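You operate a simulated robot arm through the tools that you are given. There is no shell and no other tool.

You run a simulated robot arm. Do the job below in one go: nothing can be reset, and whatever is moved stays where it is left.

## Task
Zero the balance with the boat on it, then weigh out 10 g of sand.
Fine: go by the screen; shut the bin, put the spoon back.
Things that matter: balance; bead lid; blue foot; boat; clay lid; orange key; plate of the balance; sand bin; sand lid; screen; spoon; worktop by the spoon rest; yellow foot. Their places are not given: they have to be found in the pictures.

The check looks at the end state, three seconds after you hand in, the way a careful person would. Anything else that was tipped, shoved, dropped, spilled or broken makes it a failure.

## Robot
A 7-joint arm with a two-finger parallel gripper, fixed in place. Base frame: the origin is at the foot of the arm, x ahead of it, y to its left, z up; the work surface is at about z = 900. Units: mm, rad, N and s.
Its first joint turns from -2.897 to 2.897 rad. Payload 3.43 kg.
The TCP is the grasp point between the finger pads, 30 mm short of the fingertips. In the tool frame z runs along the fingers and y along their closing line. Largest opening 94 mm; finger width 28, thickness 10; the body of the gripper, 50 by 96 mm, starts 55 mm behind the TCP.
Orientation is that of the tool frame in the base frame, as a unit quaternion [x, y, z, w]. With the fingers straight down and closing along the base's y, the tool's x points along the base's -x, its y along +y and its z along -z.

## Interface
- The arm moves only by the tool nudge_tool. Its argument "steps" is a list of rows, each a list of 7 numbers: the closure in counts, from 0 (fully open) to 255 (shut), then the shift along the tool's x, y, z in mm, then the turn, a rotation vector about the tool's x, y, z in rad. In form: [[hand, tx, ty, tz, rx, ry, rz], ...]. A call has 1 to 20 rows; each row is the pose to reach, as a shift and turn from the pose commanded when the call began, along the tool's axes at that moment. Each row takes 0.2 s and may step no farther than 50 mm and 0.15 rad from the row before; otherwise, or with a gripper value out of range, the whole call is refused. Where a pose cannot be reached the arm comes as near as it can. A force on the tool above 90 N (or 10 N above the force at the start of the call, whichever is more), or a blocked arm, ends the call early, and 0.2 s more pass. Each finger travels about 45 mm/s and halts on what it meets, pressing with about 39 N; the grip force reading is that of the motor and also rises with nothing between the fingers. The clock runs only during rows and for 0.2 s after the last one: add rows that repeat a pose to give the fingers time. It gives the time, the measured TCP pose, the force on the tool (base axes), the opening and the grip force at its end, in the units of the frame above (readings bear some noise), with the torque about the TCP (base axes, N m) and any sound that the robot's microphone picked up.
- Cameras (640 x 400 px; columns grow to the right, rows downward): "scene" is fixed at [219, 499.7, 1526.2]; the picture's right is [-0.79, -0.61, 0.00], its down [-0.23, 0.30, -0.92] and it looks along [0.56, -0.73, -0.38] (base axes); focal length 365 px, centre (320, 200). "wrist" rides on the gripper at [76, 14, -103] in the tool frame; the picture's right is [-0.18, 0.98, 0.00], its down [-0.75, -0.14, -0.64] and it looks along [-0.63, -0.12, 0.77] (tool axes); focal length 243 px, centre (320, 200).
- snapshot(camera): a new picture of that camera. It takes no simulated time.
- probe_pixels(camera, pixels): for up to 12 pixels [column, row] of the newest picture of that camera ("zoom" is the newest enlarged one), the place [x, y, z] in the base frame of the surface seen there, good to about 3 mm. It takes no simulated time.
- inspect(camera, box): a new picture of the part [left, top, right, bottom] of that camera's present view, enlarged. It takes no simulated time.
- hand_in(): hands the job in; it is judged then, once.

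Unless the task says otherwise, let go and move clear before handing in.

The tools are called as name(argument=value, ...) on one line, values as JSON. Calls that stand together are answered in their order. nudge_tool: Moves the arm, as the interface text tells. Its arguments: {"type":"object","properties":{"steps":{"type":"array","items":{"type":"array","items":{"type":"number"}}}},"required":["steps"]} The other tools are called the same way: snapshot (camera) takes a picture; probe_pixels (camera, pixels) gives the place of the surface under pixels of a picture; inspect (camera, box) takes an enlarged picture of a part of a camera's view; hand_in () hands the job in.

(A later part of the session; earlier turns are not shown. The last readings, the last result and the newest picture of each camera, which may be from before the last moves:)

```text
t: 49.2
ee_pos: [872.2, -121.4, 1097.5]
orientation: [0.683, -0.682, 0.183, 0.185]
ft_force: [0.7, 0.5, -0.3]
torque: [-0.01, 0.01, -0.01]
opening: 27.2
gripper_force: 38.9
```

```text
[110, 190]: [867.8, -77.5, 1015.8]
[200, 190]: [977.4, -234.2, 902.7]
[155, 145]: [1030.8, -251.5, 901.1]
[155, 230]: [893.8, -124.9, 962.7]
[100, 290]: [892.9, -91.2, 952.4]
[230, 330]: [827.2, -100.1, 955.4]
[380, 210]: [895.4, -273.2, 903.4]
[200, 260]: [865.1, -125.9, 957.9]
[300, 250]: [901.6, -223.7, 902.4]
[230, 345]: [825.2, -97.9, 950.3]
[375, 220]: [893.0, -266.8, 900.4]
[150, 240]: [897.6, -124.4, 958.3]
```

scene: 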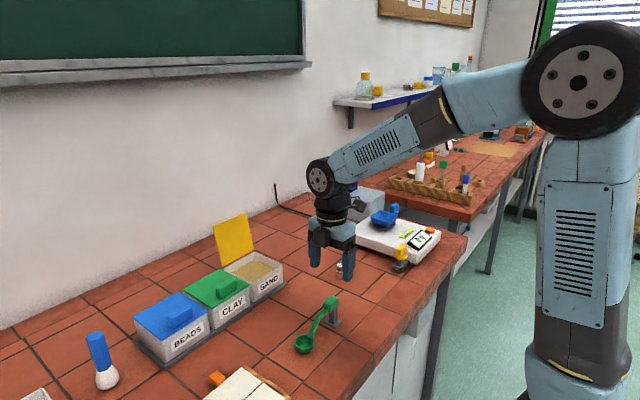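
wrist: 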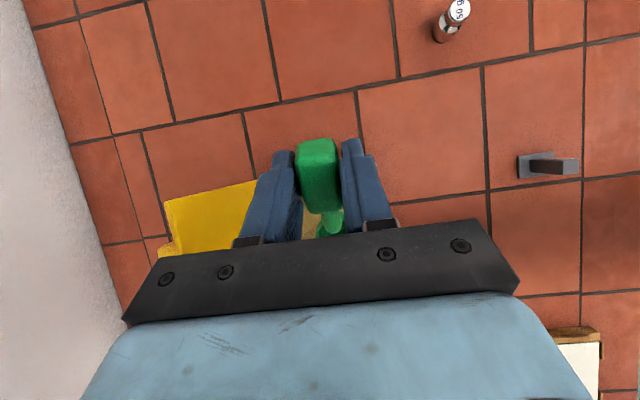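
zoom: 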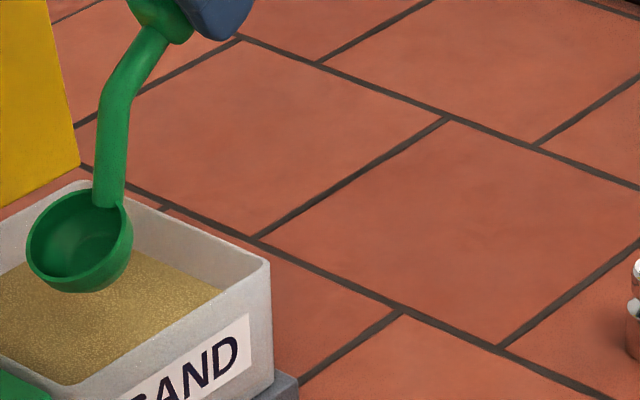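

The geometry agrees with my estimates. I'll plunge the nose-down bowl into the sand, push forward while levelling it, and lift it out level.

nudge_tool(steps=[[235, -8, 0, 13.9, 0, 0, 0], [235, -16, 0, 27.7, 0, 0, 0], [235, -22, 0, 38.1, 0, 0, 0], [235, -26.5, 0, 45.9, 0, 0, 0]])

inspect(camera="scene", box=[220, 220, 300, 280])

```text
t: 50.2
ee_pos: [873.6, -123.5, 1043.0]
orientation: [0.684, -0.682, 0.183, 0.183]
ft_force: [-0.1, 0.2, -0.8]
torque: [0.01, -0.02, -0.02]
opening: 27.3
gripper_force: 39.5
```

```text
6.67 times, centred on (260, 250) of scene
```

zoom: 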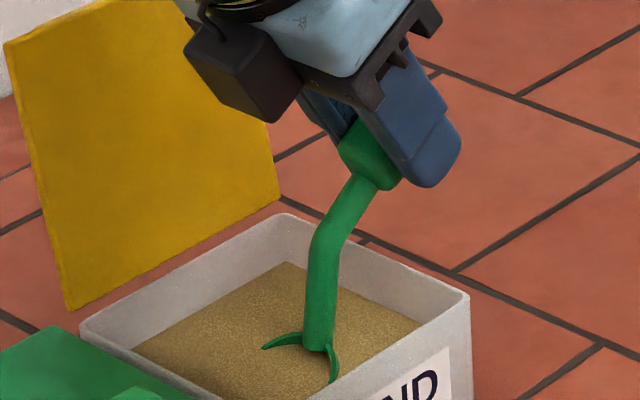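

The bowl is in the sand without load. Next I'll push forward, level out and rise.

nudge_tool(steps=[[235, -5, 0, 4.6, 0, -0.07, 0], [235, -10.2, 0, 9.2, 0, -0.14, 0], [235, -7.5, 0, 14.6, 0, -0.2, 0], [235, -4.9, 0, 20, 0, -0.262, 0], [235, 0.8, 0, 27.7, 0, -0.384, 0], [235, 11.2, 0, 26.2, 0, -0.524, 0], [235, 11.2, 0, 26.2, 0, -0.524, 0]])

inspect(camera="scene", box=[220, 220, 300, 280])

```text
t: 51.8
ee_pos: [873.2, -145.3, 1028.0]
orientation: [0.707, -0.707, -0.001, 0.0]
ft_force: [0.8, -0.7, -1.2]
torque: [-0.03, 0.01, 0.0]
opening: 27.3
gripper_force: 38.6
```

```text
6.67 times, centred on (260, 250) of scene
```

zoom: 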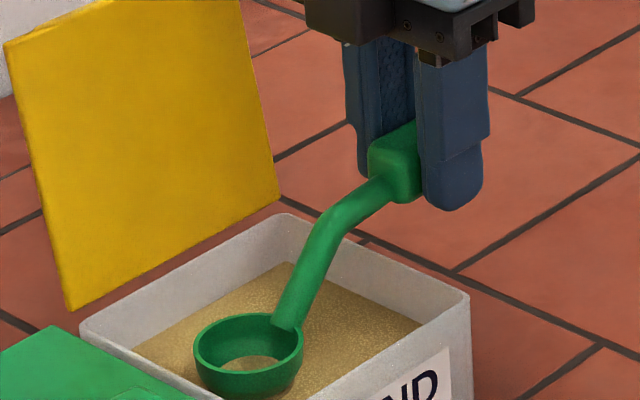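

There seems to be a little sand at the bottom of the bowl at (250,365), or it's the bin's sand showing. I'll lift 35 mm and look again.

nudge_tool(steps=[[235, 0, 0, -15, 0, 0, 0], [235, 0, 0, -35, 0, 0, 0], [235, 0, 0, -35, 0, 0, 0]])

inspect(camera="scene", box=[230, 230, 290, 275])

```text
t: 52.6
ee_pos: [874.1, -146.2, 1062.7]
orientation: [0.708, -0.706, 0.0, -0.001]
ft_force: [-0.3, 0.3, -0.7]
torque: [-0.04, 0.0, 0.01]
opening: 27.4
gripper_force: 39.4
```

```text
8.89 times, centred on (260, 252) of scene
```

zoom: 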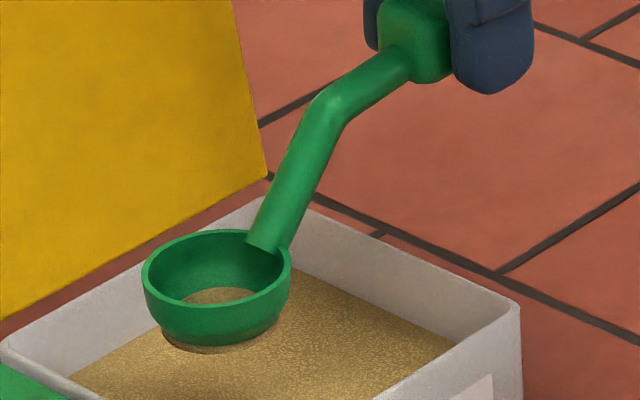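

There's sand in the bottom of the bowl (215,296). I'll probe its level relative to the rim.

probe_pixels(camera="zoom", pixels=[[215, 296], [200, 296], [235, 296], [215, 307], [145, 265], [285, 265], [215, 235], [205, 348], [180, 345], [215, 330], [195, 275], [300, 340]])

```text
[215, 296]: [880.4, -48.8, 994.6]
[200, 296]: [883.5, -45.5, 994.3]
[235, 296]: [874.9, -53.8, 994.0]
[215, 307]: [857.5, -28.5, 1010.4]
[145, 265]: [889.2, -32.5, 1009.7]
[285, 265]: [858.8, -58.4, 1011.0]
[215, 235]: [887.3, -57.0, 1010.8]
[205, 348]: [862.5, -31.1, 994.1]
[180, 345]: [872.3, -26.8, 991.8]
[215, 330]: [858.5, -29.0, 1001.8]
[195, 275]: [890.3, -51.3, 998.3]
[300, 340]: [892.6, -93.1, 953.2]
```

The bowl holds only about 5 mm of sand (level z 994 against rim 1010), roughly 2–3 g. I'll scoop again deeper, submerging the bowl with only a 15° nose-down pitch, then level and lift.

nudge_tool(steps=[[235, -6, 0, -9.5, 0, 0.131, 0], [235, -12, 0, -14.3, 0, 0.262, 0], [235, -12, 0, 12.5, 0, 0.262, 0], [235, -12, 0, 32.5, 0, 0.262, 0], [235, -12, 0, 41.7, 0, 0.262, 0], [235, -12, 0, 41.7, 0, 0.262, 0], [235, -7.5, 0, 44.9, 0, 0.2, 0], [235, -3.3, 0, 46.5, 0, 0.14, 0], [235, 5, 0, 48, 0, 0, 0], [235, 5, 0, 30, 0, 0, 0], [235, 5, 0, 5, 0, 0, 0], [235, 5, 0, 5, 0, 0, 0]])

inspect(camera="scene", box=[230, 230, 290, 275])

```text
t: 55.2
ee_pos: [874.4, -150.1, 1056.7]
orientation: [0.708, -0.706, 0.0, -0.001]
ft_force: [0.6, 0.0, -0.4]
torque: [-0.02, 0.01, 0.01]
opening: 27.2
gripper_force: 39.3
```

```text
8.89 times, centred on (260, 252) of scene
```

zoom: 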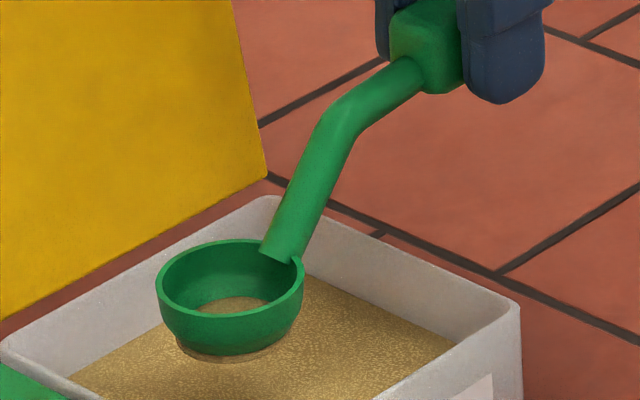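

The bowl holds a bit more now; I'll probe its level.

probe_pixels(camera="zoom", pixels=[[232, 303], [215, 305], [250, 304], [232, 310], [160, 275], [300, 275], [232, 243], [260, 300], [205, 303], [225, 356], [185, 352], [210, 280]])

inspect(camera="scene", box=[242, 250, 268, 270])

```text
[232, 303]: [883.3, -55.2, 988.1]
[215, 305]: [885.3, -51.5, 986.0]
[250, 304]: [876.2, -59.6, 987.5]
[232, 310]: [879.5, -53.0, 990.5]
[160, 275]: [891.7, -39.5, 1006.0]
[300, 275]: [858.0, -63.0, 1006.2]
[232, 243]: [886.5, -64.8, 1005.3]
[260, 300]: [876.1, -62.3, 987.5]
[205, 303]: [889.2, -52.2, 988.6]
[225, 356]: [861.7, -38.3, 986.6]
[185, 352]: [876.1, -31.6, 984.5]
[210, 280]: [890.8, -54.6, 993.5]
```

```text
16.00 times, centred on (255, 260) of scene
```

zoom: 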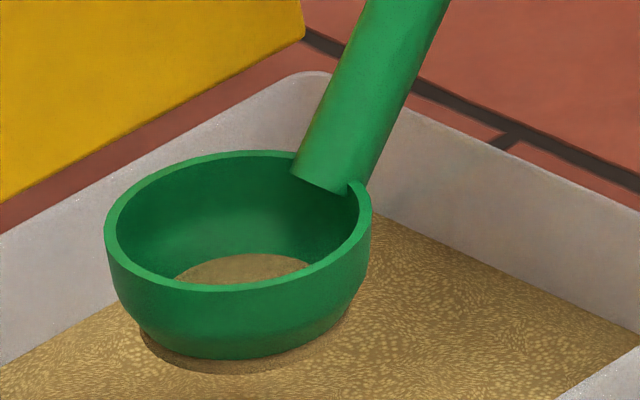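

The level is about 17 mm under the rim, much like the first scoop, so a spoonful is modest; the scale will tell how much. I'll carry it smoothly to above the boat, yawing the spoon so it can be tilted outward there.

nudge_tool(steps=[[235, 0, 0, -20, 0, 0, 0], [235, 0, 0, -52.5, 0, 0, 0], [235, 9.3, 3.9, -52.5, 0, 0, 0.0126], [235, 27.9, 11.8, -52.5, 0, 0, 0.038], [235, 55.8, 23.6, -52.5, 0, 0, 0.075], [235, 88.3, 37.3, -52.5, 0, 0, 0.119], [235, 120.8, 51.1, -52.5, 0, 0, 0.163], [235, 153.4, 64.8, -52.5, 0, 0, 0.207], [235, 185.9, 78.6, -52.5, 0, 0, 0.251], [235, 218.4, 92.3, -52.5, 0, 0, 0.295], [235, 250.9, 106.1, -52.5, 0, 0, 0.339], [235, 283.5, 119.8, -52.5, 0, 0, 0.383], [235, 316, 133.6, -52.5, 0, 0, 0.427], [235, 348.5, 147.3, -52.5, 0, 0, 0.471], [235, 381.1, 161, -52.5, 0, 0, 0.515], [235, 408.9, 172.8, -52.5, 0, 0, 0.553], [235, 436.8, 184.6, -52.5, 0, 0, 0.59], [235, 455.4, 192.5, -52.5, 0, 0, 0.615], [235, 464.7, 196.4, -52.5, 0, 0, 0.628], [235, 464.7, 196.4, -52.5, 0, 0, 0.628]])

inspect(camera="scene", box=[340, 160, 460, 260])

snapshot(camera="scene")

snapshot(camera="wrist")

```text
t: 59.4
ee_pos: [676.3, -615.4, 1109.6]
orientation: [-0.455, 0.891, 0.0, 0.0]
ft_force: [-0.5, 0.0, -0.5]
torque: [0.0, 0.02, 0.0]
opening: 27.0
gripper_force: 39.1
```

```text
4.00 times, centred on (400, 210) of scene
```

zoom: 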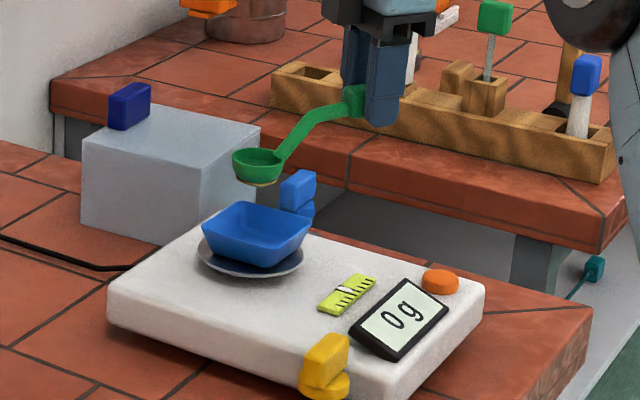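

```text
taken
```

scene: 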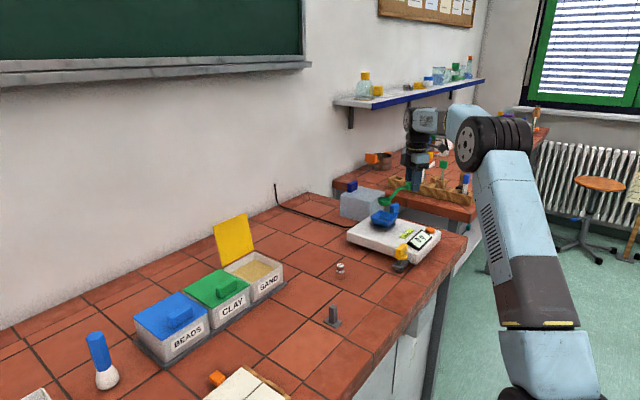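

```text
taken
```

wrist: 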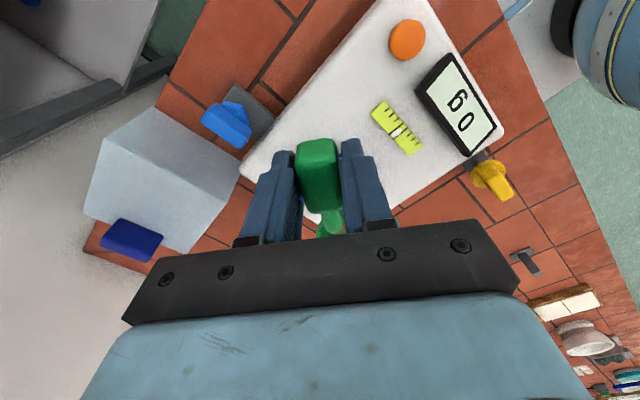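

The spoon is level above the boat and the screen reads 0 g in clear view. I'll zoom and probe the bowl against the boat for alignment.

inspect(camera="scene", box=[380, 185, 440, 235])

probe_pixels(camera="zoom", pixels=[[150, 110], [192, 122], [170, 95], [170, 130], [165, 150], [115, 230], [205, 300], [280, 235], [195, 185], [180, 270], [190, 235], [168, 116]])

```text
8.00 times, centred on (410, 210) of scene
```

zoom: 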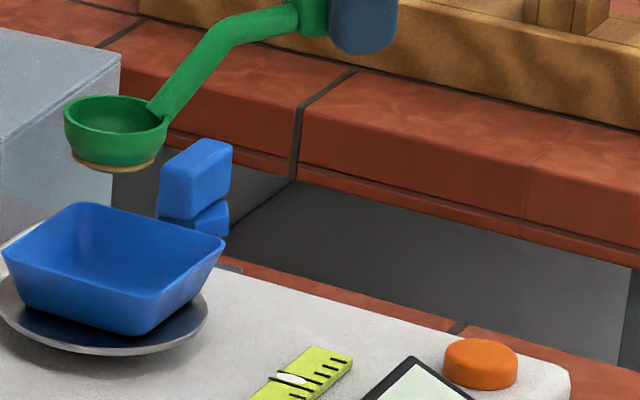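

```text
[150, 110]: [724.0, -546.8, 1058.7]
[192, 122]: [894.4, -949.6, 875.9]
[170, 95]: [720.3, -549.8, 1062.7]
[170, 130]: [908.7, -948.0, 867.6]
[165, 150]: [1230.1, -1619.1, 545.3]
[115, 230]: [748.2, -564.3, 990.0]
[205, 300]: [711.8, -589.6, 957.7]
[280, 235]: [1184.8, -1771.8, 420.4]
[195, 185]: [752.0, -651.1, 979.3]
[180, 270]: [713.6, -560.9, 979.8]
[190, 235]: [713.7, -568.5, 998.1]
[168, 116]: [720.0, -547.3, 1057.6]
```

I'll probe the boat's rim corners and bowl rim once more in this zoomed picture, choosing clearer pixels.

probe_pixels(camera="zoom", pixels=[[6, 247], [84, 205], [222, 243], [134, 296], [67, 115], [163, 122], [112, 98], [115, 137], [110, 120], [90, 240], [110, 165], [150, 135]])

```text
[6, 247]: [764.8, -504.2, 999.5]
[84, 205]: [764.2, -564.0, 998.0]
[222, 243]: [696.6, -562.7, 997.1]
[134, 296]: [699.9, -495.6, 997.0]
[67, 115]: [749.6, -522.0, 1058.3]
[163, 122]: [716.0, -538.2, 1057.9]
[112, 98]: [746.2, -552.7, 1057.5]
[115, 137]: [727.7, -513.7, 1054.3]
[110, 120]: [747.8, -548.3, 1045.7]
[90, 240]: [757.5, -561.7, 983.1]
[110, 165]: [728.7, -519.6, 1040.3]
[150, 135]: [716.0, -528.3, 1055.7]
```

The boat's centre is (731.5,-530.5) with rim z 997.5, and the bowl is centred over it at (735,-532.5), rim z 1057. I'll lower 20 mm and begin tilting the bowl about its rim centre, to 0.5 rad.

nudge_tool(steps=[[235, 0, 0, 10, 0, 0, 0], [235, 0, 0, 20, 0, 0, 0], [235, 0, 5.25, 20.2, 0.1, 0, 0], [235, 0, 10.45, 20.9, 0.2, 0, 0], [235, 0, 15.6, 22, 0.3, 0, 0], [235, 0, 20.5, 23.8, 0.4, 0, 0], [235, 0, 25.3, 26, 0.5, 0, 0], [235, 0, 25.3, 26, 0.5, 0, 0]])

inspect(camera="scene", box=[360, 180, 450, 250])

```text
t: 61.2
ee_pos: [656.7, -600.7, 1084.0]
orientation: [-0.441, 0.863, -0.221, 0.113]
ft_force: [1.0, 0.0, 0.6]
torque: [-0.06, 0.02, 0.01]
opening: 27.2
gripper_force: 38.6
```

```text
5.71 times, centred on (405, 215) of scene
```

zoom: 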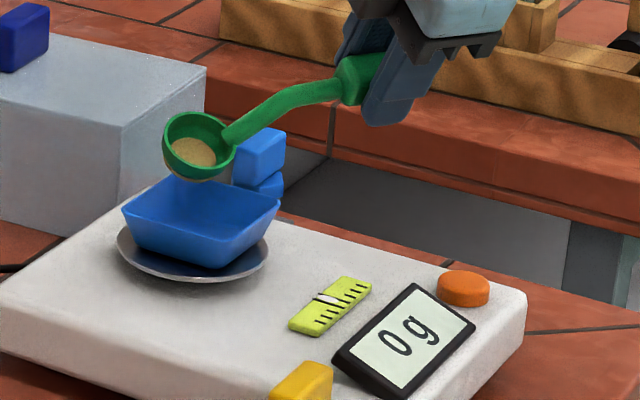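

The sand sits visibly in the tilted bowl at (193,152) and the screen still reads 0 g. I'll continue to 0.7 rad.

snapshot(camera="wrist")

inspect(camera="scene", box=[375, 190, 415, 220])

```text
taken
```

wrist: 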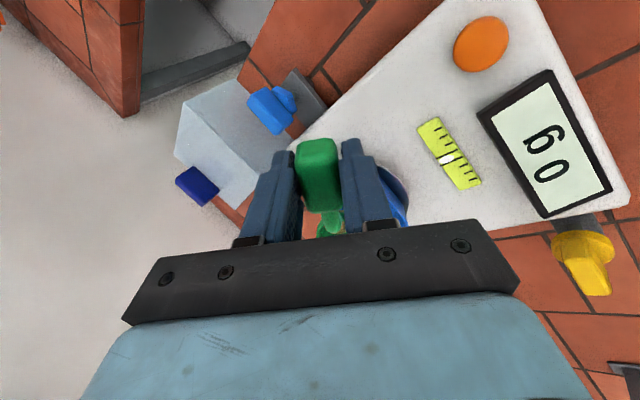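

```text
13.33 times, centred on (395, 205) of scene
```

zoom: 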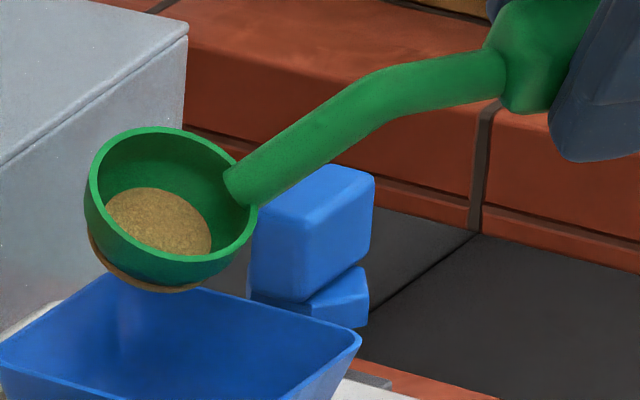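

The sand is still held as a layer. I'll tilt 0.2 rad more in two steps, pausing to look.

nudge_tool(steps=[[235, 0, 5.25, 0.16, 0.1, 0, 0], [235, 0, 10.45, 0.85, 0.2, 0, 0], [235, 0, 10.45, 0.85, 0.2, 0, 0]])

inspect(camera="scene", box=[370, 185, 450, 245])

```text
t: 62.0
ee_pos: [650.4, -596.0, 1079.8]
orientation: [-0.427, 0.837, -0.305, 0.157]
ft_force: [0.0, 0.4, -0.3]
torque: [-0.04, 0.03, 0.01]
opening: 27.4
gripper_force: 38.7
```

```text
6.67 times, centred on (410, 215) of scene
```

zoom: 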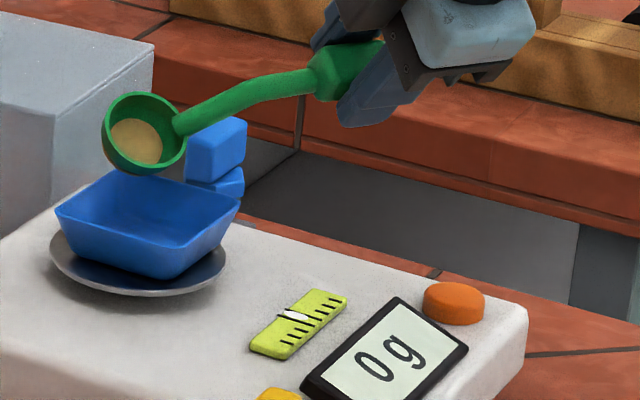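

Still 0 g at 0.7 rad. I'll go to 0.9 rad.

nudge_tool(steps=[[235, 0, 5.25, 0.16, 0.1, 0, 0], [235, 0, 10.45, 0.85, 0.2, 0, 0], [235, 0, 10.45, 0.85, 0.2, 0, 0]])

inspect(camera="scene", box=[370, 185, 450, 245])

```text
t: 62.8
ee_pos: [643.8, -591.0, 1071.5]
orientation: [-0.41, 0.802, -0.387, 0.198]
ft_force: [0.1, 0.3, -0.7]
torque: [0.01, 0.06, 0.04]
opening: 27.3
gripper_force: 38.6
```

```text
6.67 times, centred on (410, 215) of scene
```

zoom: 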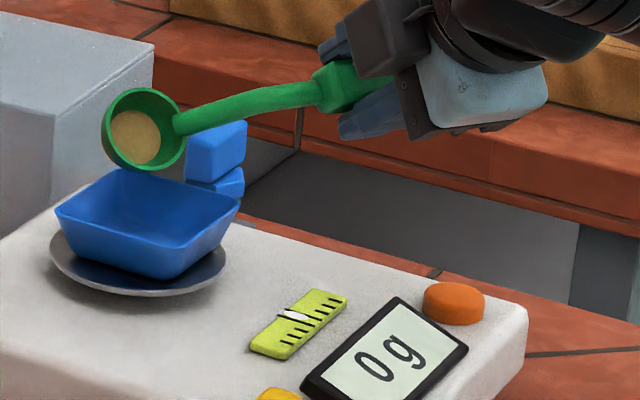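

Still 0 g at 0.9 rad. I'll go on to 1.1 rad.

nudge_tool(steps=[[235, 0, 5.25, 0.16, 0.1, 0, 0], [235, 0, 10.45, 0.85, 0.2, 0, 0], [235, 0, 10.45, 0.85, 0.2, 0, 0]])

inspect(camera="scene", box=[370, 185, 450, 245])

```text
t: 63.6
ee_pos: [638.8, -587.6, 1061.7]
orientation: [-0.388, 0.759, -0.465, 0.237]
ft_force: [0.3, 0.1, -0.4]
torque: [0.01, 0.02, 0.02]
opening: 27.5
gripper_force: 38.8
```

```text
6.67 times, centred on (410, 215) of scene
```

zoom: 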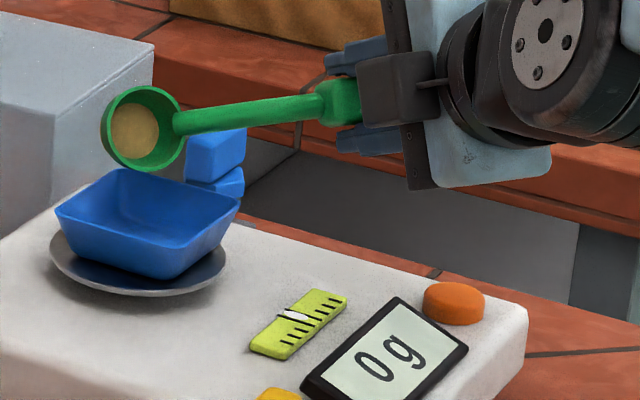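

Still nothing at 1.1 rad (63°). I'll go in finer steps, checking the screen each time.

nudge_tool(steps=[[235, 0, 5.25, 0.16, 0.1, 0, 0]])

inspect(camera="scene", box=[370, 185, 450, 245])

```text
t: 64.0
ee_pos: [637.1, -586.8, 1058.6]
orientation: [-0.375, 0.735, -0.503, 0.257]
ft_force: [-0.1, -0.4, -0.5]
torque: [0.02, 0.02, 0.03]
opening: 27.2
gripper_force: 39.1
```

```text
6.67 times, centred on (410, 215) of scene
```

zoom: 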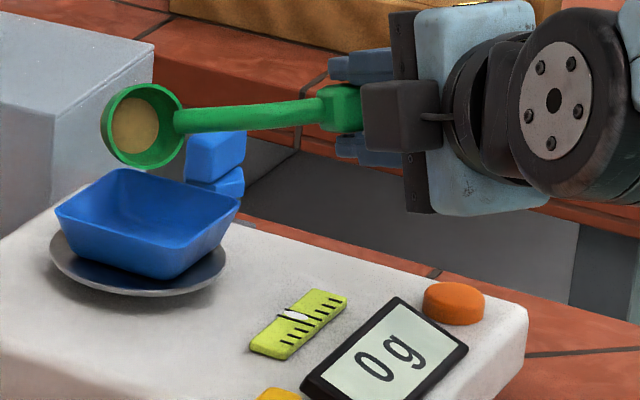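

Still 0 g at 1.2 rad. Another 0.1 rad.

nudge_tool(steps=[[235, 0, 5.25, 0.16, 0.1, 0, 0]])

inspect(camera="scene", box=[370, 185, 450, 245])

snapshot(camera="wrist")

snapshot(camera="scene")

```text
t: 64.4
ee_pos: [636.6, -585.8, 1052.0]
orientation: [-0.362, 0.709, -0.539, 0.276]
ft_force: [0.6, 0.3, -1.0]
torque: [0.0, 0.04, 0.01]
opening: 27.7
gripper_force: 39.0
```

```text
6.67 times, centred on (410, 215) of scene
```

zoom: 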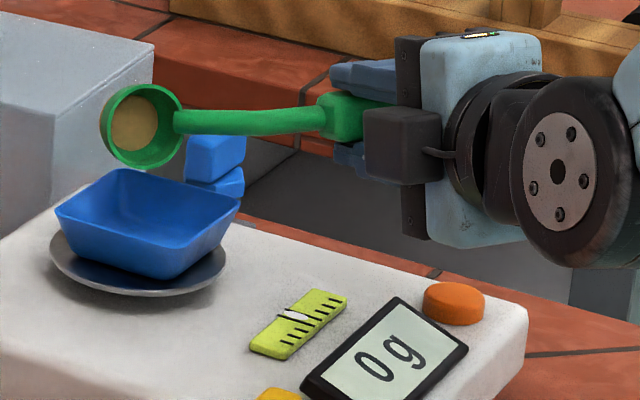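

```text
taken
```

wrist: 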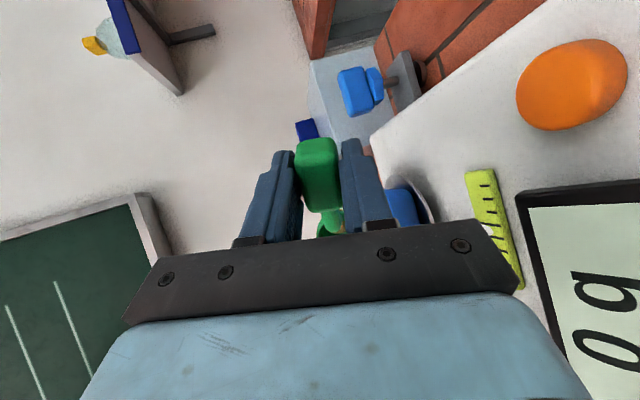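

```text
taken
```

scene: 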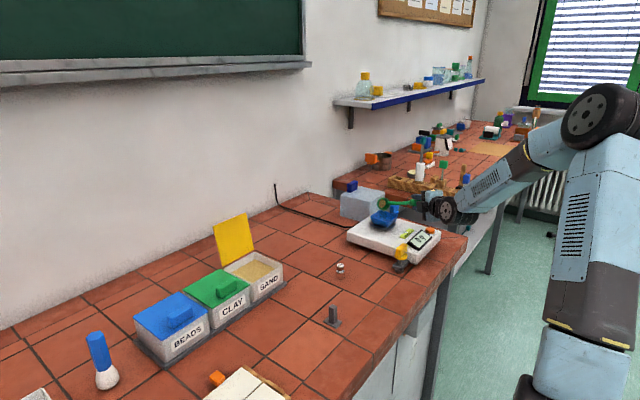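

Still 0 g at 1.3 rad (75°). The hand is getting low beside the key, so I'll probe the lowest points of the hand and the wrist joint before tilting further.

inspect(camera="scene", box=[370, 185, 470, 260])

probe_pixels(camera="zoom", pixels=[[350, 188], [410, 195], [460, 210], [440, 135], [450, 205], [370, 110], [350, 110], [105, 100], [500, 150], [480, 212], [300, 145], [345, 160]])

```text
5.33 times, centred on (420, 222) of scene
```

zoom: 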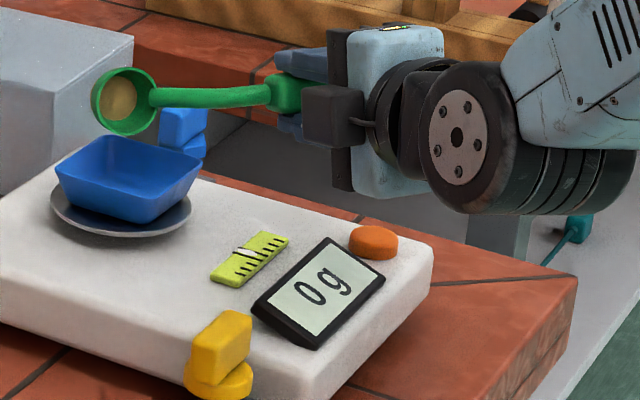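

```text
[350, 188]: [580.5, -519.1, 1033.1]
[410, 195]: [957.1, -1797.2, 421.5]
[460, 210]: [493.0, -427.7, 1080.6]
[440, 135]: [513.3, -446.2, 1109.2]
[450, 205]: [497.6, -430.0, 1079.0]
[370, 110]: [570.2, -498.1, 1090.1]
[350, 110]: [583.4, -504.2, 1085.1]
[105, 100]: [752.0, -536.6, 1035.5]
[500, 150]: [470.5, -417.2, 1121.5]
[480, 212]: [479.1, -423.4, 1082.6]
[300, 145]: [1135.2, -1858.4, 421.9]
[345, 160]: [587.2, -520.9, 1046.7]
```

The lowest hand part is at z≈1033, well clear of the screen and key. I'll continue tilting to 1.4 rad.

nudge_tool(steps=[[235, 0, 5.25, 0.16, 0.1, 0, 0]])

inspect(camera="scene", box=[370, 185, 450, 245])

```text
t: 64.8
ee_pos: [635.6, -584.9, 1048.1]
orientation: [-0.347, 0.681, -0.574, 0.293]
ft_force: [-0.4, 0.9, 0.1]
torque: [-0.03, 0.06, 0.03]
opening: 27.3
gripper_force: 38.9
```

```text
6.67 times, centred on (410, 215) of scene
```

zoom: 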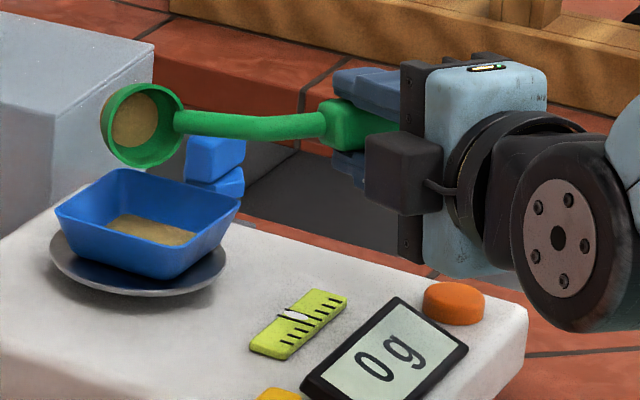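

Sand has appeared in the boat at (150,228), though the screen has not caught up. I'll tilt back 0.15 rad at once to stop the flow and read the screen.

nudge_tool(steps=[[235, 0, -7.85, 0.75, -0.15, 0, 0]])

inspect(camera="scene", box=[370, 185, 450, 245])

```text
t: 65.2
ee_pos: [637.2, -586.5, 1055.1]
orientation: [-0.368, 0.723, -0.52, 0.266]
ft_force: [-0.2, -0.4, -0.9]
torque: [-0.04, 0.03, 0.03]
opening: 27.3
gripper_force: 39.2
```

```text
6.67 times, centred on (410, 215) of scene
```

zoom: 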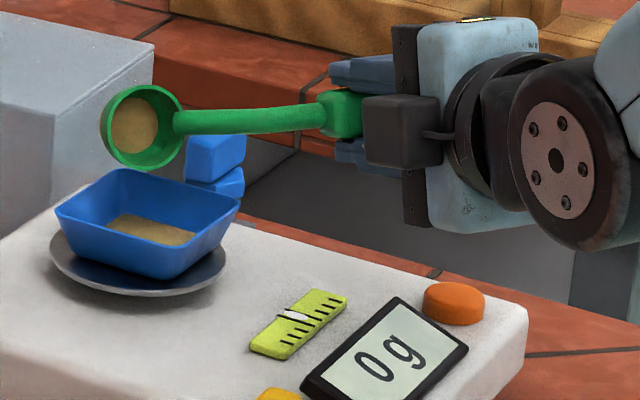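

The screen still reads 0 g; I'll wait half a second at this angle, in case it lags.

nudge_tool(steps=[[235, 0, 0, 0, 0, 0, 0], [235, 0, 0, 0, 0, 0, 0], [235, 0, 0, 0, 0, 0, 0]])

inspect(camera="scene", box=[370, 185, 450, 245])

```text
t: 66.0
ee_pos: [637.2, -585.9, 1054.8]
orientation: [-0.369, 0.722, -0.521, 0.266]
ft_force: [-0.4, -0.3, -0.9]
torque: [-0.02, 0.02, 0.0]
opening: 27.3
gripper_force: 38.8
```

```text
6.67 times, centred on (410, 215) of scene
```

zoom: 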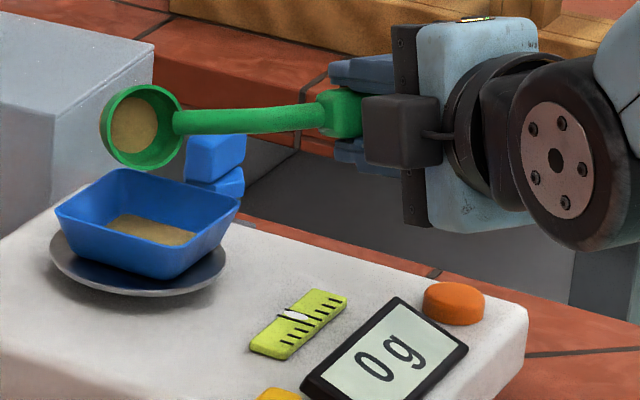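

A mere trickle fell (<0.5 g), so the threshold is near 1.35–1.4 rad. I'll tilt back to 1.4 rad and hold briefly.

nudge_tool(steps=[[235, 0, 7.86, 0.45, 0.15, 0, 0], [235, 0, 7.86, 0.45, 0.15, 0, 0]])

inspect(camera="scene", box=[370, 185, 450, 245])

```text
t: 66.6
ee_pos: [636.0, -585.1, 1047.0]
orientation: [-0.348, 0.681, -0.574, 0.293]
ft_force: [-0.1, 0.5, -0.7]
torque: [0.0, 0.01, 0.0]
opening: 27.4
gripper_force: 39.0
```

```text
6.67 times, centred on (410, 215) of scene
```

zoom: 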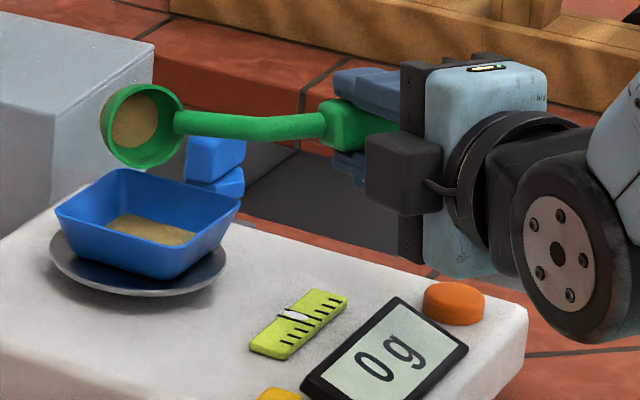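

No further sand at the same angle, so the amount released follows the tilt. I'll add 0.06 rad.

nudge_tool(steps=[[235, 0, 3.15, 0.03, 0.06, 0, 0]])

inspect(camera="scene", box=[370, 185, 450, 245])

```text
t: 67.0
ee_pos: [635.2, -583.6, 1043.9]
orientation: [-0.338, 0.664, -0.594, 0.303]
ft_force: [0.3, 0.0, -0.3]
torque: [-0.02, 0.0, 0.0]
opening: 27.3
gripper_force: 38.3
```

```text
6.67 times, centred on (410, 215) of scene
```

zoom: 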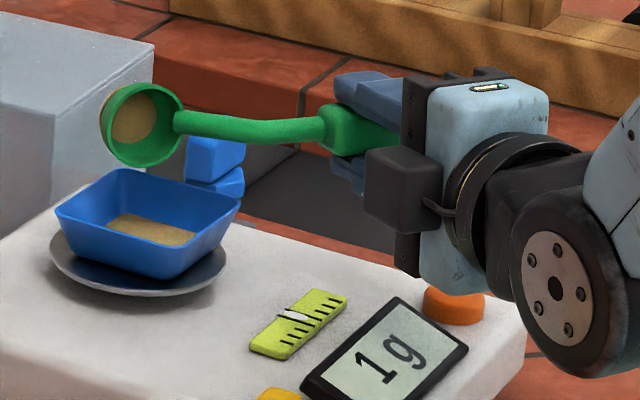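

The screen reads 1 g at 1.46 rad. I'll check the clearance between the hand and the key before going on.

probe_pixels(camera="zoom", pixels=[[410, 270], [440, 290], [470, 292], [540, 370], [570, 375], [400, 215], [130, 120], [150, 240]])

nudge_tool(steps=[[235, 0, 3.15, 0.03, 0.06, 0, 0]])

inspect(camera="scene", box=[370, 185, 450, 245])

```text
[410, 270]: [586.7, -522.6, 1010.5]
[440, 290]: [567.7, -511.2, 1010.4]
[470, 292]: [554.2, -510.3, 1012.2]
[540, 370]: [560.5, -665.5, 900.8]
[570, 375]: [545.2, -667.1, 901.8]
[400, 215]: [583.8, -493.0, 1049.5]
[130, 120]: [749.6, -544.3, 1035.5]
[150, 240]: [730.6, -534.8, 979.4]
```

```text
t: 67.4
ee_pos: [635.2, -583.7, 1042.3]
orientation: [-0.329, 0.645, -0.614, 0.314]
ft_force: [0.7, 0.5, 0.3]
torque: [0.01, 0.01, 0.03]
opening: 27.4
gripper_force: 39.4
```

```text
6.67 times, centred on (410, 215) of scene
```

zoom: 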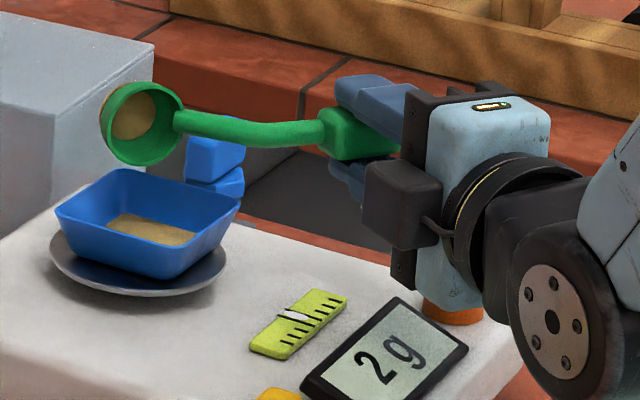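

2 g at 1.52 rad. The hand's underside is at z≈1010 over the screen, so I'll raise everything 15 mm for clearance before tilting more.

nudge_tool(steps=[[235, 0, -8, -0.4, 0, 0, 0], [235, 0, -15, -0.76, 0, 0, 0]])

inspect(camera="scene", box=[370, 180, 450, 240])

```text
t: 68.0
ee_pos: [634.6, -584.0, 1056.0]
orientation: [-0.33, 0.646, -0.613, 0.314]
ft_force: [-0.1, -0.5, -0.9]
torque: [-0.01, 0.05, 0.04]
opening: 27.3
gripper_force: 38.7
```

```text
6.67 times, centred on (410, 210) of scene
```

zoom: 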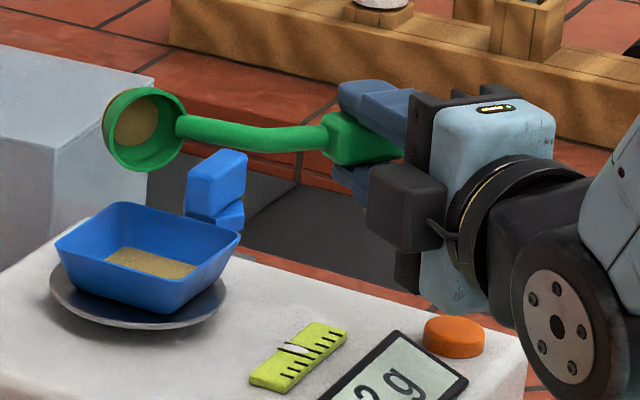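

Clearance is better now. I'll continue tilting in 0.08 rad steps with the screen in view.

nudge_tool(steps=[[235, 0, 4.2, 0.09, 0.08, 0, 0]])

inspect(camera="scene", box=[370, 185, 450, 245])

```text
t: 68.4
ee_pos: [635.3, -584.2, 1051.9]
orientation: [0.316, -0.62, 0.64, -0.326]
ft_force: [-0.3, 0.1, -0.1]
torque: [-0.02, 0.04, 0.02]
opening: 27.1
gripper_force: 39.7
```

```text
6.67 times, centred on (410, 215) of scene
```

zoom: 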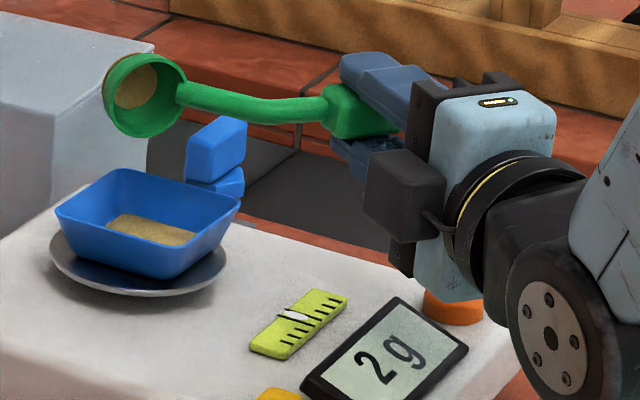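

Still 2 g at 1.6 rad; there's visible sand left in the bowl. I'll tilt 0.1 rad more, raising a little at the same time.

nudge_tool(steps=[[235, 0, 1.25, 0.2, 0.1, 0, 0]])

inspect(camera="scene", box=[370, 185, 450, 245])

```text
t: 68.8
ee_pos: [634.4, -584.9, 1050.3]
orientation: [0.3, -0.588, 0.669, -0.342]
ft_force: [-0.2, 0.1, 0.2]
torque: [0.03, 0.07, -0.03]
opening: 27.3
gripper_force: 39.5
```

```text
6.67 times, centred on (410, 215) of scene
```

zoom: 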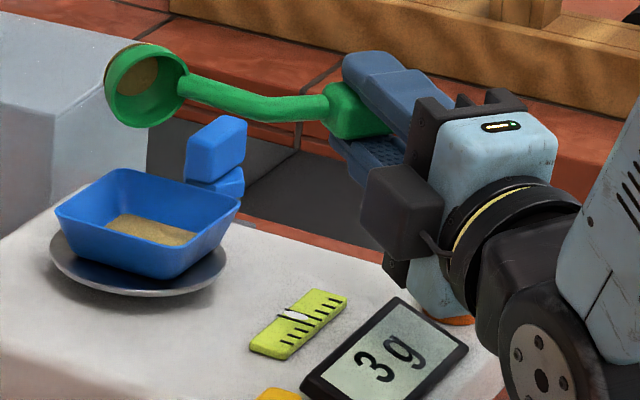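

3 g at 1.7 rad. I'll keep tilting, again raising 10 mm to keep the hand clear of the screen and key.

nudge_tool(steps=[[235, 0, -4.65, 1.5, 0.1, 0, 0]])

inspect(camera="scene", box=[370, 180, 450, 250])

probe_pixels(camera="zoom", pixels=[[390, 255], [420, 290], [450, 310], [470, 300], [130, 85], [140, 60], [110, 80], [175, 80]])

```text
t: 69.2
ee_pos: [635.2, -584.8, 1056.5]
orientation: [0.282, -0.553, 0.698, -0.356]
ft_force: [-0.5, 0.1, 0.3]
torque: [0.0, 0.03, -0.01]
opening: 27.2
gripper_force: 39.0
```

```text
5.71 times, centred on (410, 215) of scene
```

zoom: 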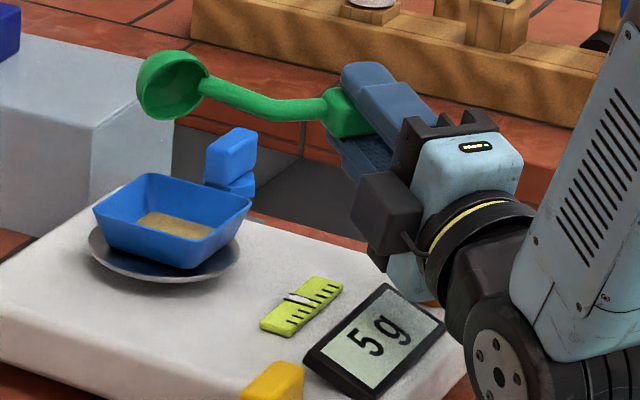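

```text
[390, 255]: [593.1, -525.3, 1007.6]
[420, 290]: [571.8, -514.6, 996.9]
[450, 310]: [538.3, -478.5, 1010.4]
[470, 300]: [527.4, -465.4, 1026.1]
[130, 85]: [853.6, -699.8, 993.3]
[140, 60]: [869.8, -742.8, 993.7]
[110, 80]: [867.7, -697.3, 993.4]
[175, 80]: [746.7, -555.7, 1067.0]
```

The screen reads 5 g and the bowl looks empty, so each such spoonful is about 5 g. I'll tilt back to level while rising.

nudge_tool(steps=[[235, 0, -17.6, 3, -0.15, 0, 0], [235, 0, -35, 7.1, -0.3, 0, 0], [235, 0, -42.2, 10.2, -0.45, 0, 0], [235, 0, -49, 14.2, -0.6, 0, 0], [235, 0, -55, 19.3, -0.75, 0, 0], [235, 0, -60.3, 25.2, -0.9, 0, 0], [235, 0, -64.5, 31.8, -1.05, 0, 0], [235, 0, -67.8, 38.9, -1.2, 0, 0], [235, 0, -69.9, 46.5, -1.35, 0, 0], [235, 0, -70.9, 54.3, -1.5, 0, 0], [235, 0, -70.8, 62.2, -1.65, 0, 0], [235, 0, -69.4, 69.9, -1.8, 0, 0], [235, 0, -69.4, 69.9, -1.8, 0, 0]])

inspect(camera="scene", box=[350, 170, 450, 250])

snapshot(camera="scene")

```text
t: 72.0
ee_pos: [677.3, -616.0, 1138.3]
orientation: [-0.455, 0.89, 0.001, 0.0]
ft_force: [0.8, 0.4, -0.3]
torque: [-0.03, 0.02, -0.01]
opening: 22.7
gripper_force: 39.1
```

```text
5.00 times, centred on (400, 210) of scene
```

zoom: 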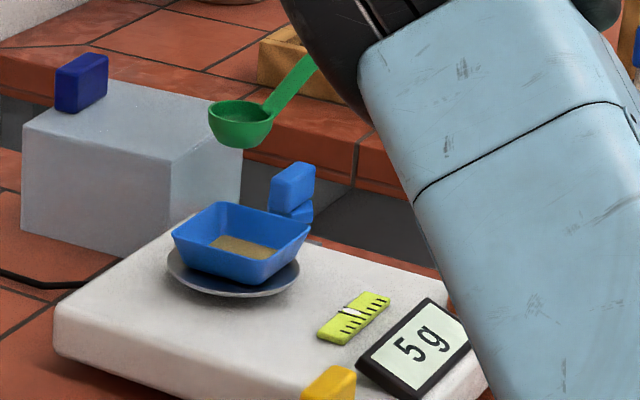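

```text
taken
```

scene: 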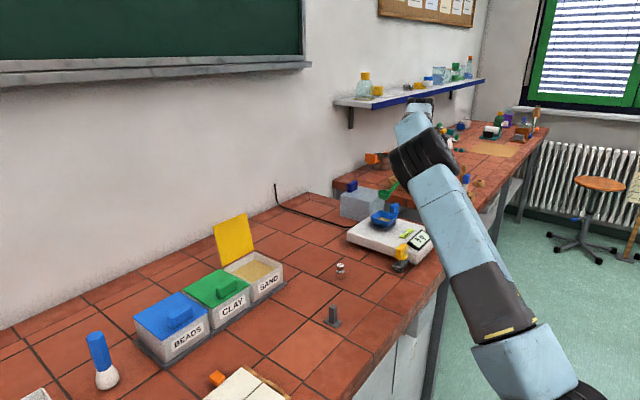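

The screen holds 5 g, but the opening changed from 27 to 22.7 mm and the arm's elbow has swung. I need to check whether the spoon has shifted in the grip.

snapshot(camera="wrist")

inspect(camera="scene", box=[375, 175, 425, 215])

probe_pixels(camera="zoom", pixels=[[215, 130], [330, 140], [270, 115], [270, 165], [265, 140], [350, 100], [400, 60], [425, 30], [275, 200]])

```text
taken
```

wrist: 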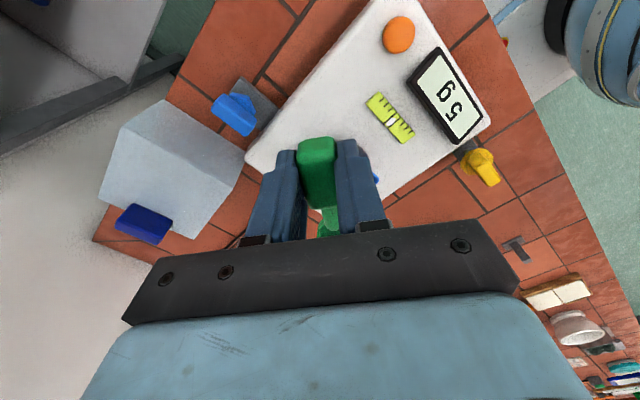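

```text
10.00 times, centred on (400, 195) of scene
```

zoom: 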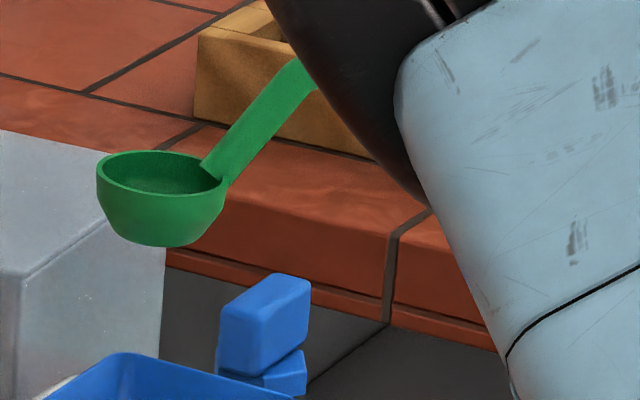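

```text
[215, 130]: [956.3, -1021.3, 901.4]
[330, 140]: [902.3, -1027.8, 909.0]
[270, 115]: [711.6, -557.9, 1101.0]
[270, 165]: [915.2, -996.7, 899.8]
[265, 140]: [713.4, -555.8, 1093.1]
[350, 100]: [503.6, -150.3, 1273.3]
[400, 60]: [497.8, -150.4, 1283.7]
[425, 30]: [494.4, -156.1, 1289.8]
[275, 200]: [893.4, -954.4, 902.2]
```

The bowl still looks level. I'll probe its rim to compare with the expected place (736,-534,1086).

probe_pixels(camera="zoom", pixels=[[100, 172], [220, 186], [160, 152], [155, 194], [185, 153], [120, 190], [215, 175], [150, 175], [165, 240], [250, 130], [300, 65]])

inspect(camera="wrist", box=[240, 120, 400, 250])

```text
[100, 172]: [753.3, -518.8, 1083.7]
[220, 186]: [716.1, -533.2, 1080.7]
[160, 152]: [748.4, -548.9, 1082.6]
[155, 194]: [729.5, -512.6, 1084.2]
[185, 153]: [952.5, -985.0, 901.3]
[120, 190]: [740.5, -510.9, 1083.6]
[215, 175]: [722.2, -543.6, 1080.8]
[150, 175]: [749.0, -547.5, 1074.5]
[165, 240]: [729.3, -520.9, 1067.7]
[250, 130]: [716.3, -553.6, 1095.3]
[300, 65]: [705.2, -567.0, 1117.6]
```

```text
3.08 times, centred on (320, 185) of wrist
```

zoom: 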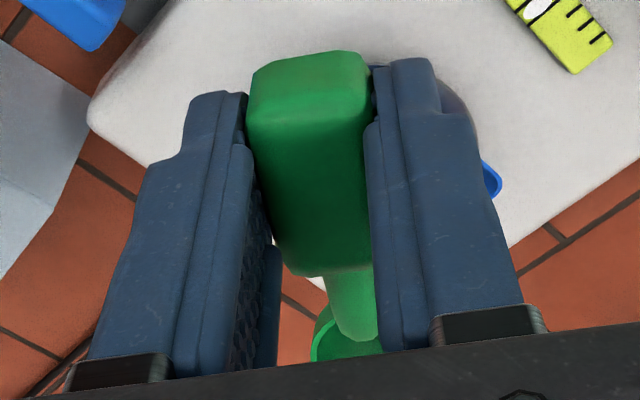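

The bowl rim centre is at (735,-531,1083), within 3 mm of expectation with about a 4° roll: the spoon settled slightly in the grip but is still held. I'll carry the empty spoon back over the bin and examine the grip there.

nudge_tool(steps=[[240, -18, 4, 1, 0, 0, -0.022], [240, -53, 12.5, 3, 0, 0, -0.067], [240, -88.5, 21, 5, 0, 0, -0.112], [240, -124, 29.5, 7, 0, 0, -0.157], [240, -159, 38, 9, 0, 0, -0.202], [240, -195, 46.3, 11, 0, 0, -0.247], [240, -230, 54.7, 13, 0, 0, -0.292], [240, -265.5, 63, 15, 0, 0, -0.336], [240, -301, 71.5, 17, 0, 0, -0.381], [240, -336, 80, 19, 0, 0, -0.426], [240, -372, 88.3, 21, 0, 0, -0.471], [240, -407, 96.7, 23, 0, 0, -0.516], [240, -442.5, 105, 25, 0, 0, -0.561], [240, -478, 113.5, 27, 0, 0, -0.606], [240, -495.5, 117.8, 28, 0, 0, -0.628], [240, -495.5, 117.8, 28, 0, 0, -0.628]])

snapshot(camera="scene")

inspect(camera="scene", box=[220, 190, 300, 270])

inspect(camera="wrist", box=[240, 120, 400, 250])

```text
t: 75.4
ee_pos: [871.6, -145.0, 1112.1]
orientation: [0.707, -0.707, 0.0, 0.0]
ft_force: [0.4, 0.1, -1.0]
torque: [-0.03, 0.03, 0.03]
opening: 22.8
gripper_force: 39.3
```

```text
taken
```

scene: 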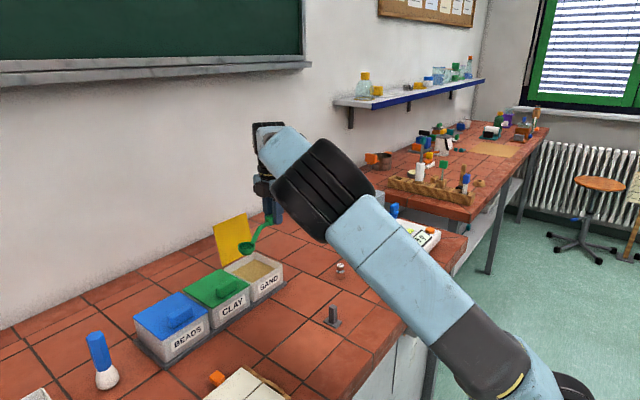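

```text
5.00 times, centred on (260, 230) of scene
```

zoom: 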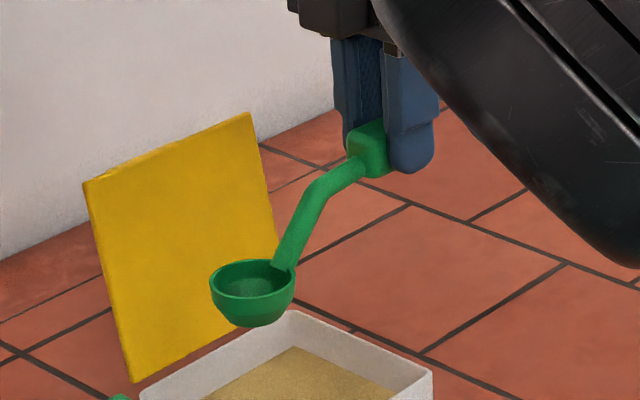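

```text
3.08 times, centred on (320, 185) of wrist
```

zoom: 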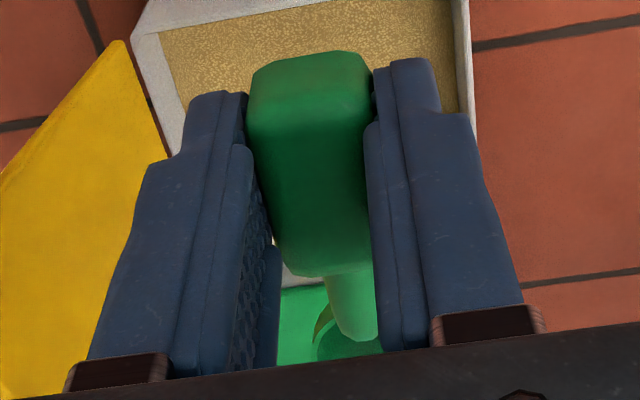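

The grip is stable at 22.8 mm, but the arm's elbow has swung low and towards the scene camera (black joint at (320,190)). I'll probe where it actually is.

probe_pixels(camera="scene", pixels=[[320, 190], [330, 230], [300, 205], [280, 145], [380, 250], [440, 310], [500, 370], [550, 385], [270, 200], [265, 130], [345, 160], [370, 195]])

```text
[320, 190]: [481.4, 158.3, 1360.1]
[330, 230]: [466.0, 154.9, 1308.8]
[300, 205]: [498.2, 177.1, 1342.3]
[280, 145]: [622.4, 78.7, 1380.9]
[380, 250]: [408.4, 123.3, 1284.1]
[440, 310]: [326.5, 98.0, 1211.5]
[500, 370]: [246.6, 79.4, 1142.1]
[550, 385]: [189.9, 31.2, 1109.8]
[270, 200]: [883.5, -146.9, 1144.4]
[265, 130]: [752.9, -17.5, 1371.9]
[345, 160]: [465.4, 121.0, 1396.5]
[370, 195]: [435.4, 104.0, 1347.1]
```

The elbow is at about (480,140,1350), well above the bench, so it only hampers the view. I'll measure the bowl's present offset from the TCP before scooping again.

inspect(camera="scene", box=[235, 225, 295, 270])

probe_pixels(camera="zoom", pixels=[[105, 140], [240, 150], [175, 105], [165, 172], [205, 112], [125, 115], [215, 165], [120, 160], [170, 140], [180, 215], [235, 125], [245, 90]])

```text
8.89 times, centred on (265, 248) of scene
```

zoom: 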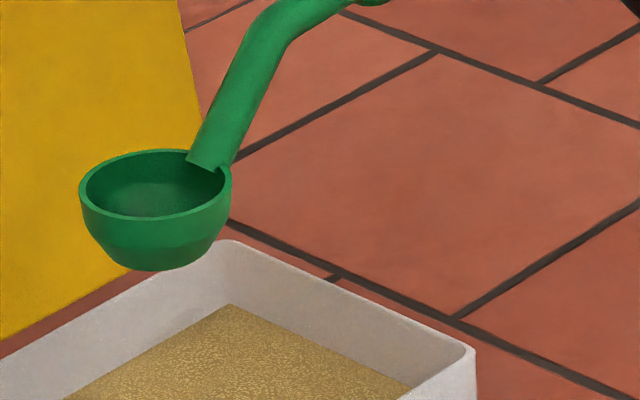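

```text
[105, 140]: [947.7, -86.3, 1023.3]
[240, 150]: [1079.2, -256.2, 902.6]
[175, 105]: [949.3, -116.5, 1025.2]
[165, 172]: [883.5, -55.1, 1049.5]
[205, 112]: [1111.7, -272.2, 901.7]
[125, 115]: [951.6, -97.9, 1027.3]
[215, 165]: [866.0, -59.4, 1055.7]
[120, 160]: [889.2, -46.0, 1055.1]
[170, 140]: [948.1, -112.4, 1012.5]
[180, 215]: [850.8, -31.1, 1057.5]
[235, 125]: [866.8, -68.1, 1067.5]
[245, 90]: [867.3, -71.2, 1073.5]
```

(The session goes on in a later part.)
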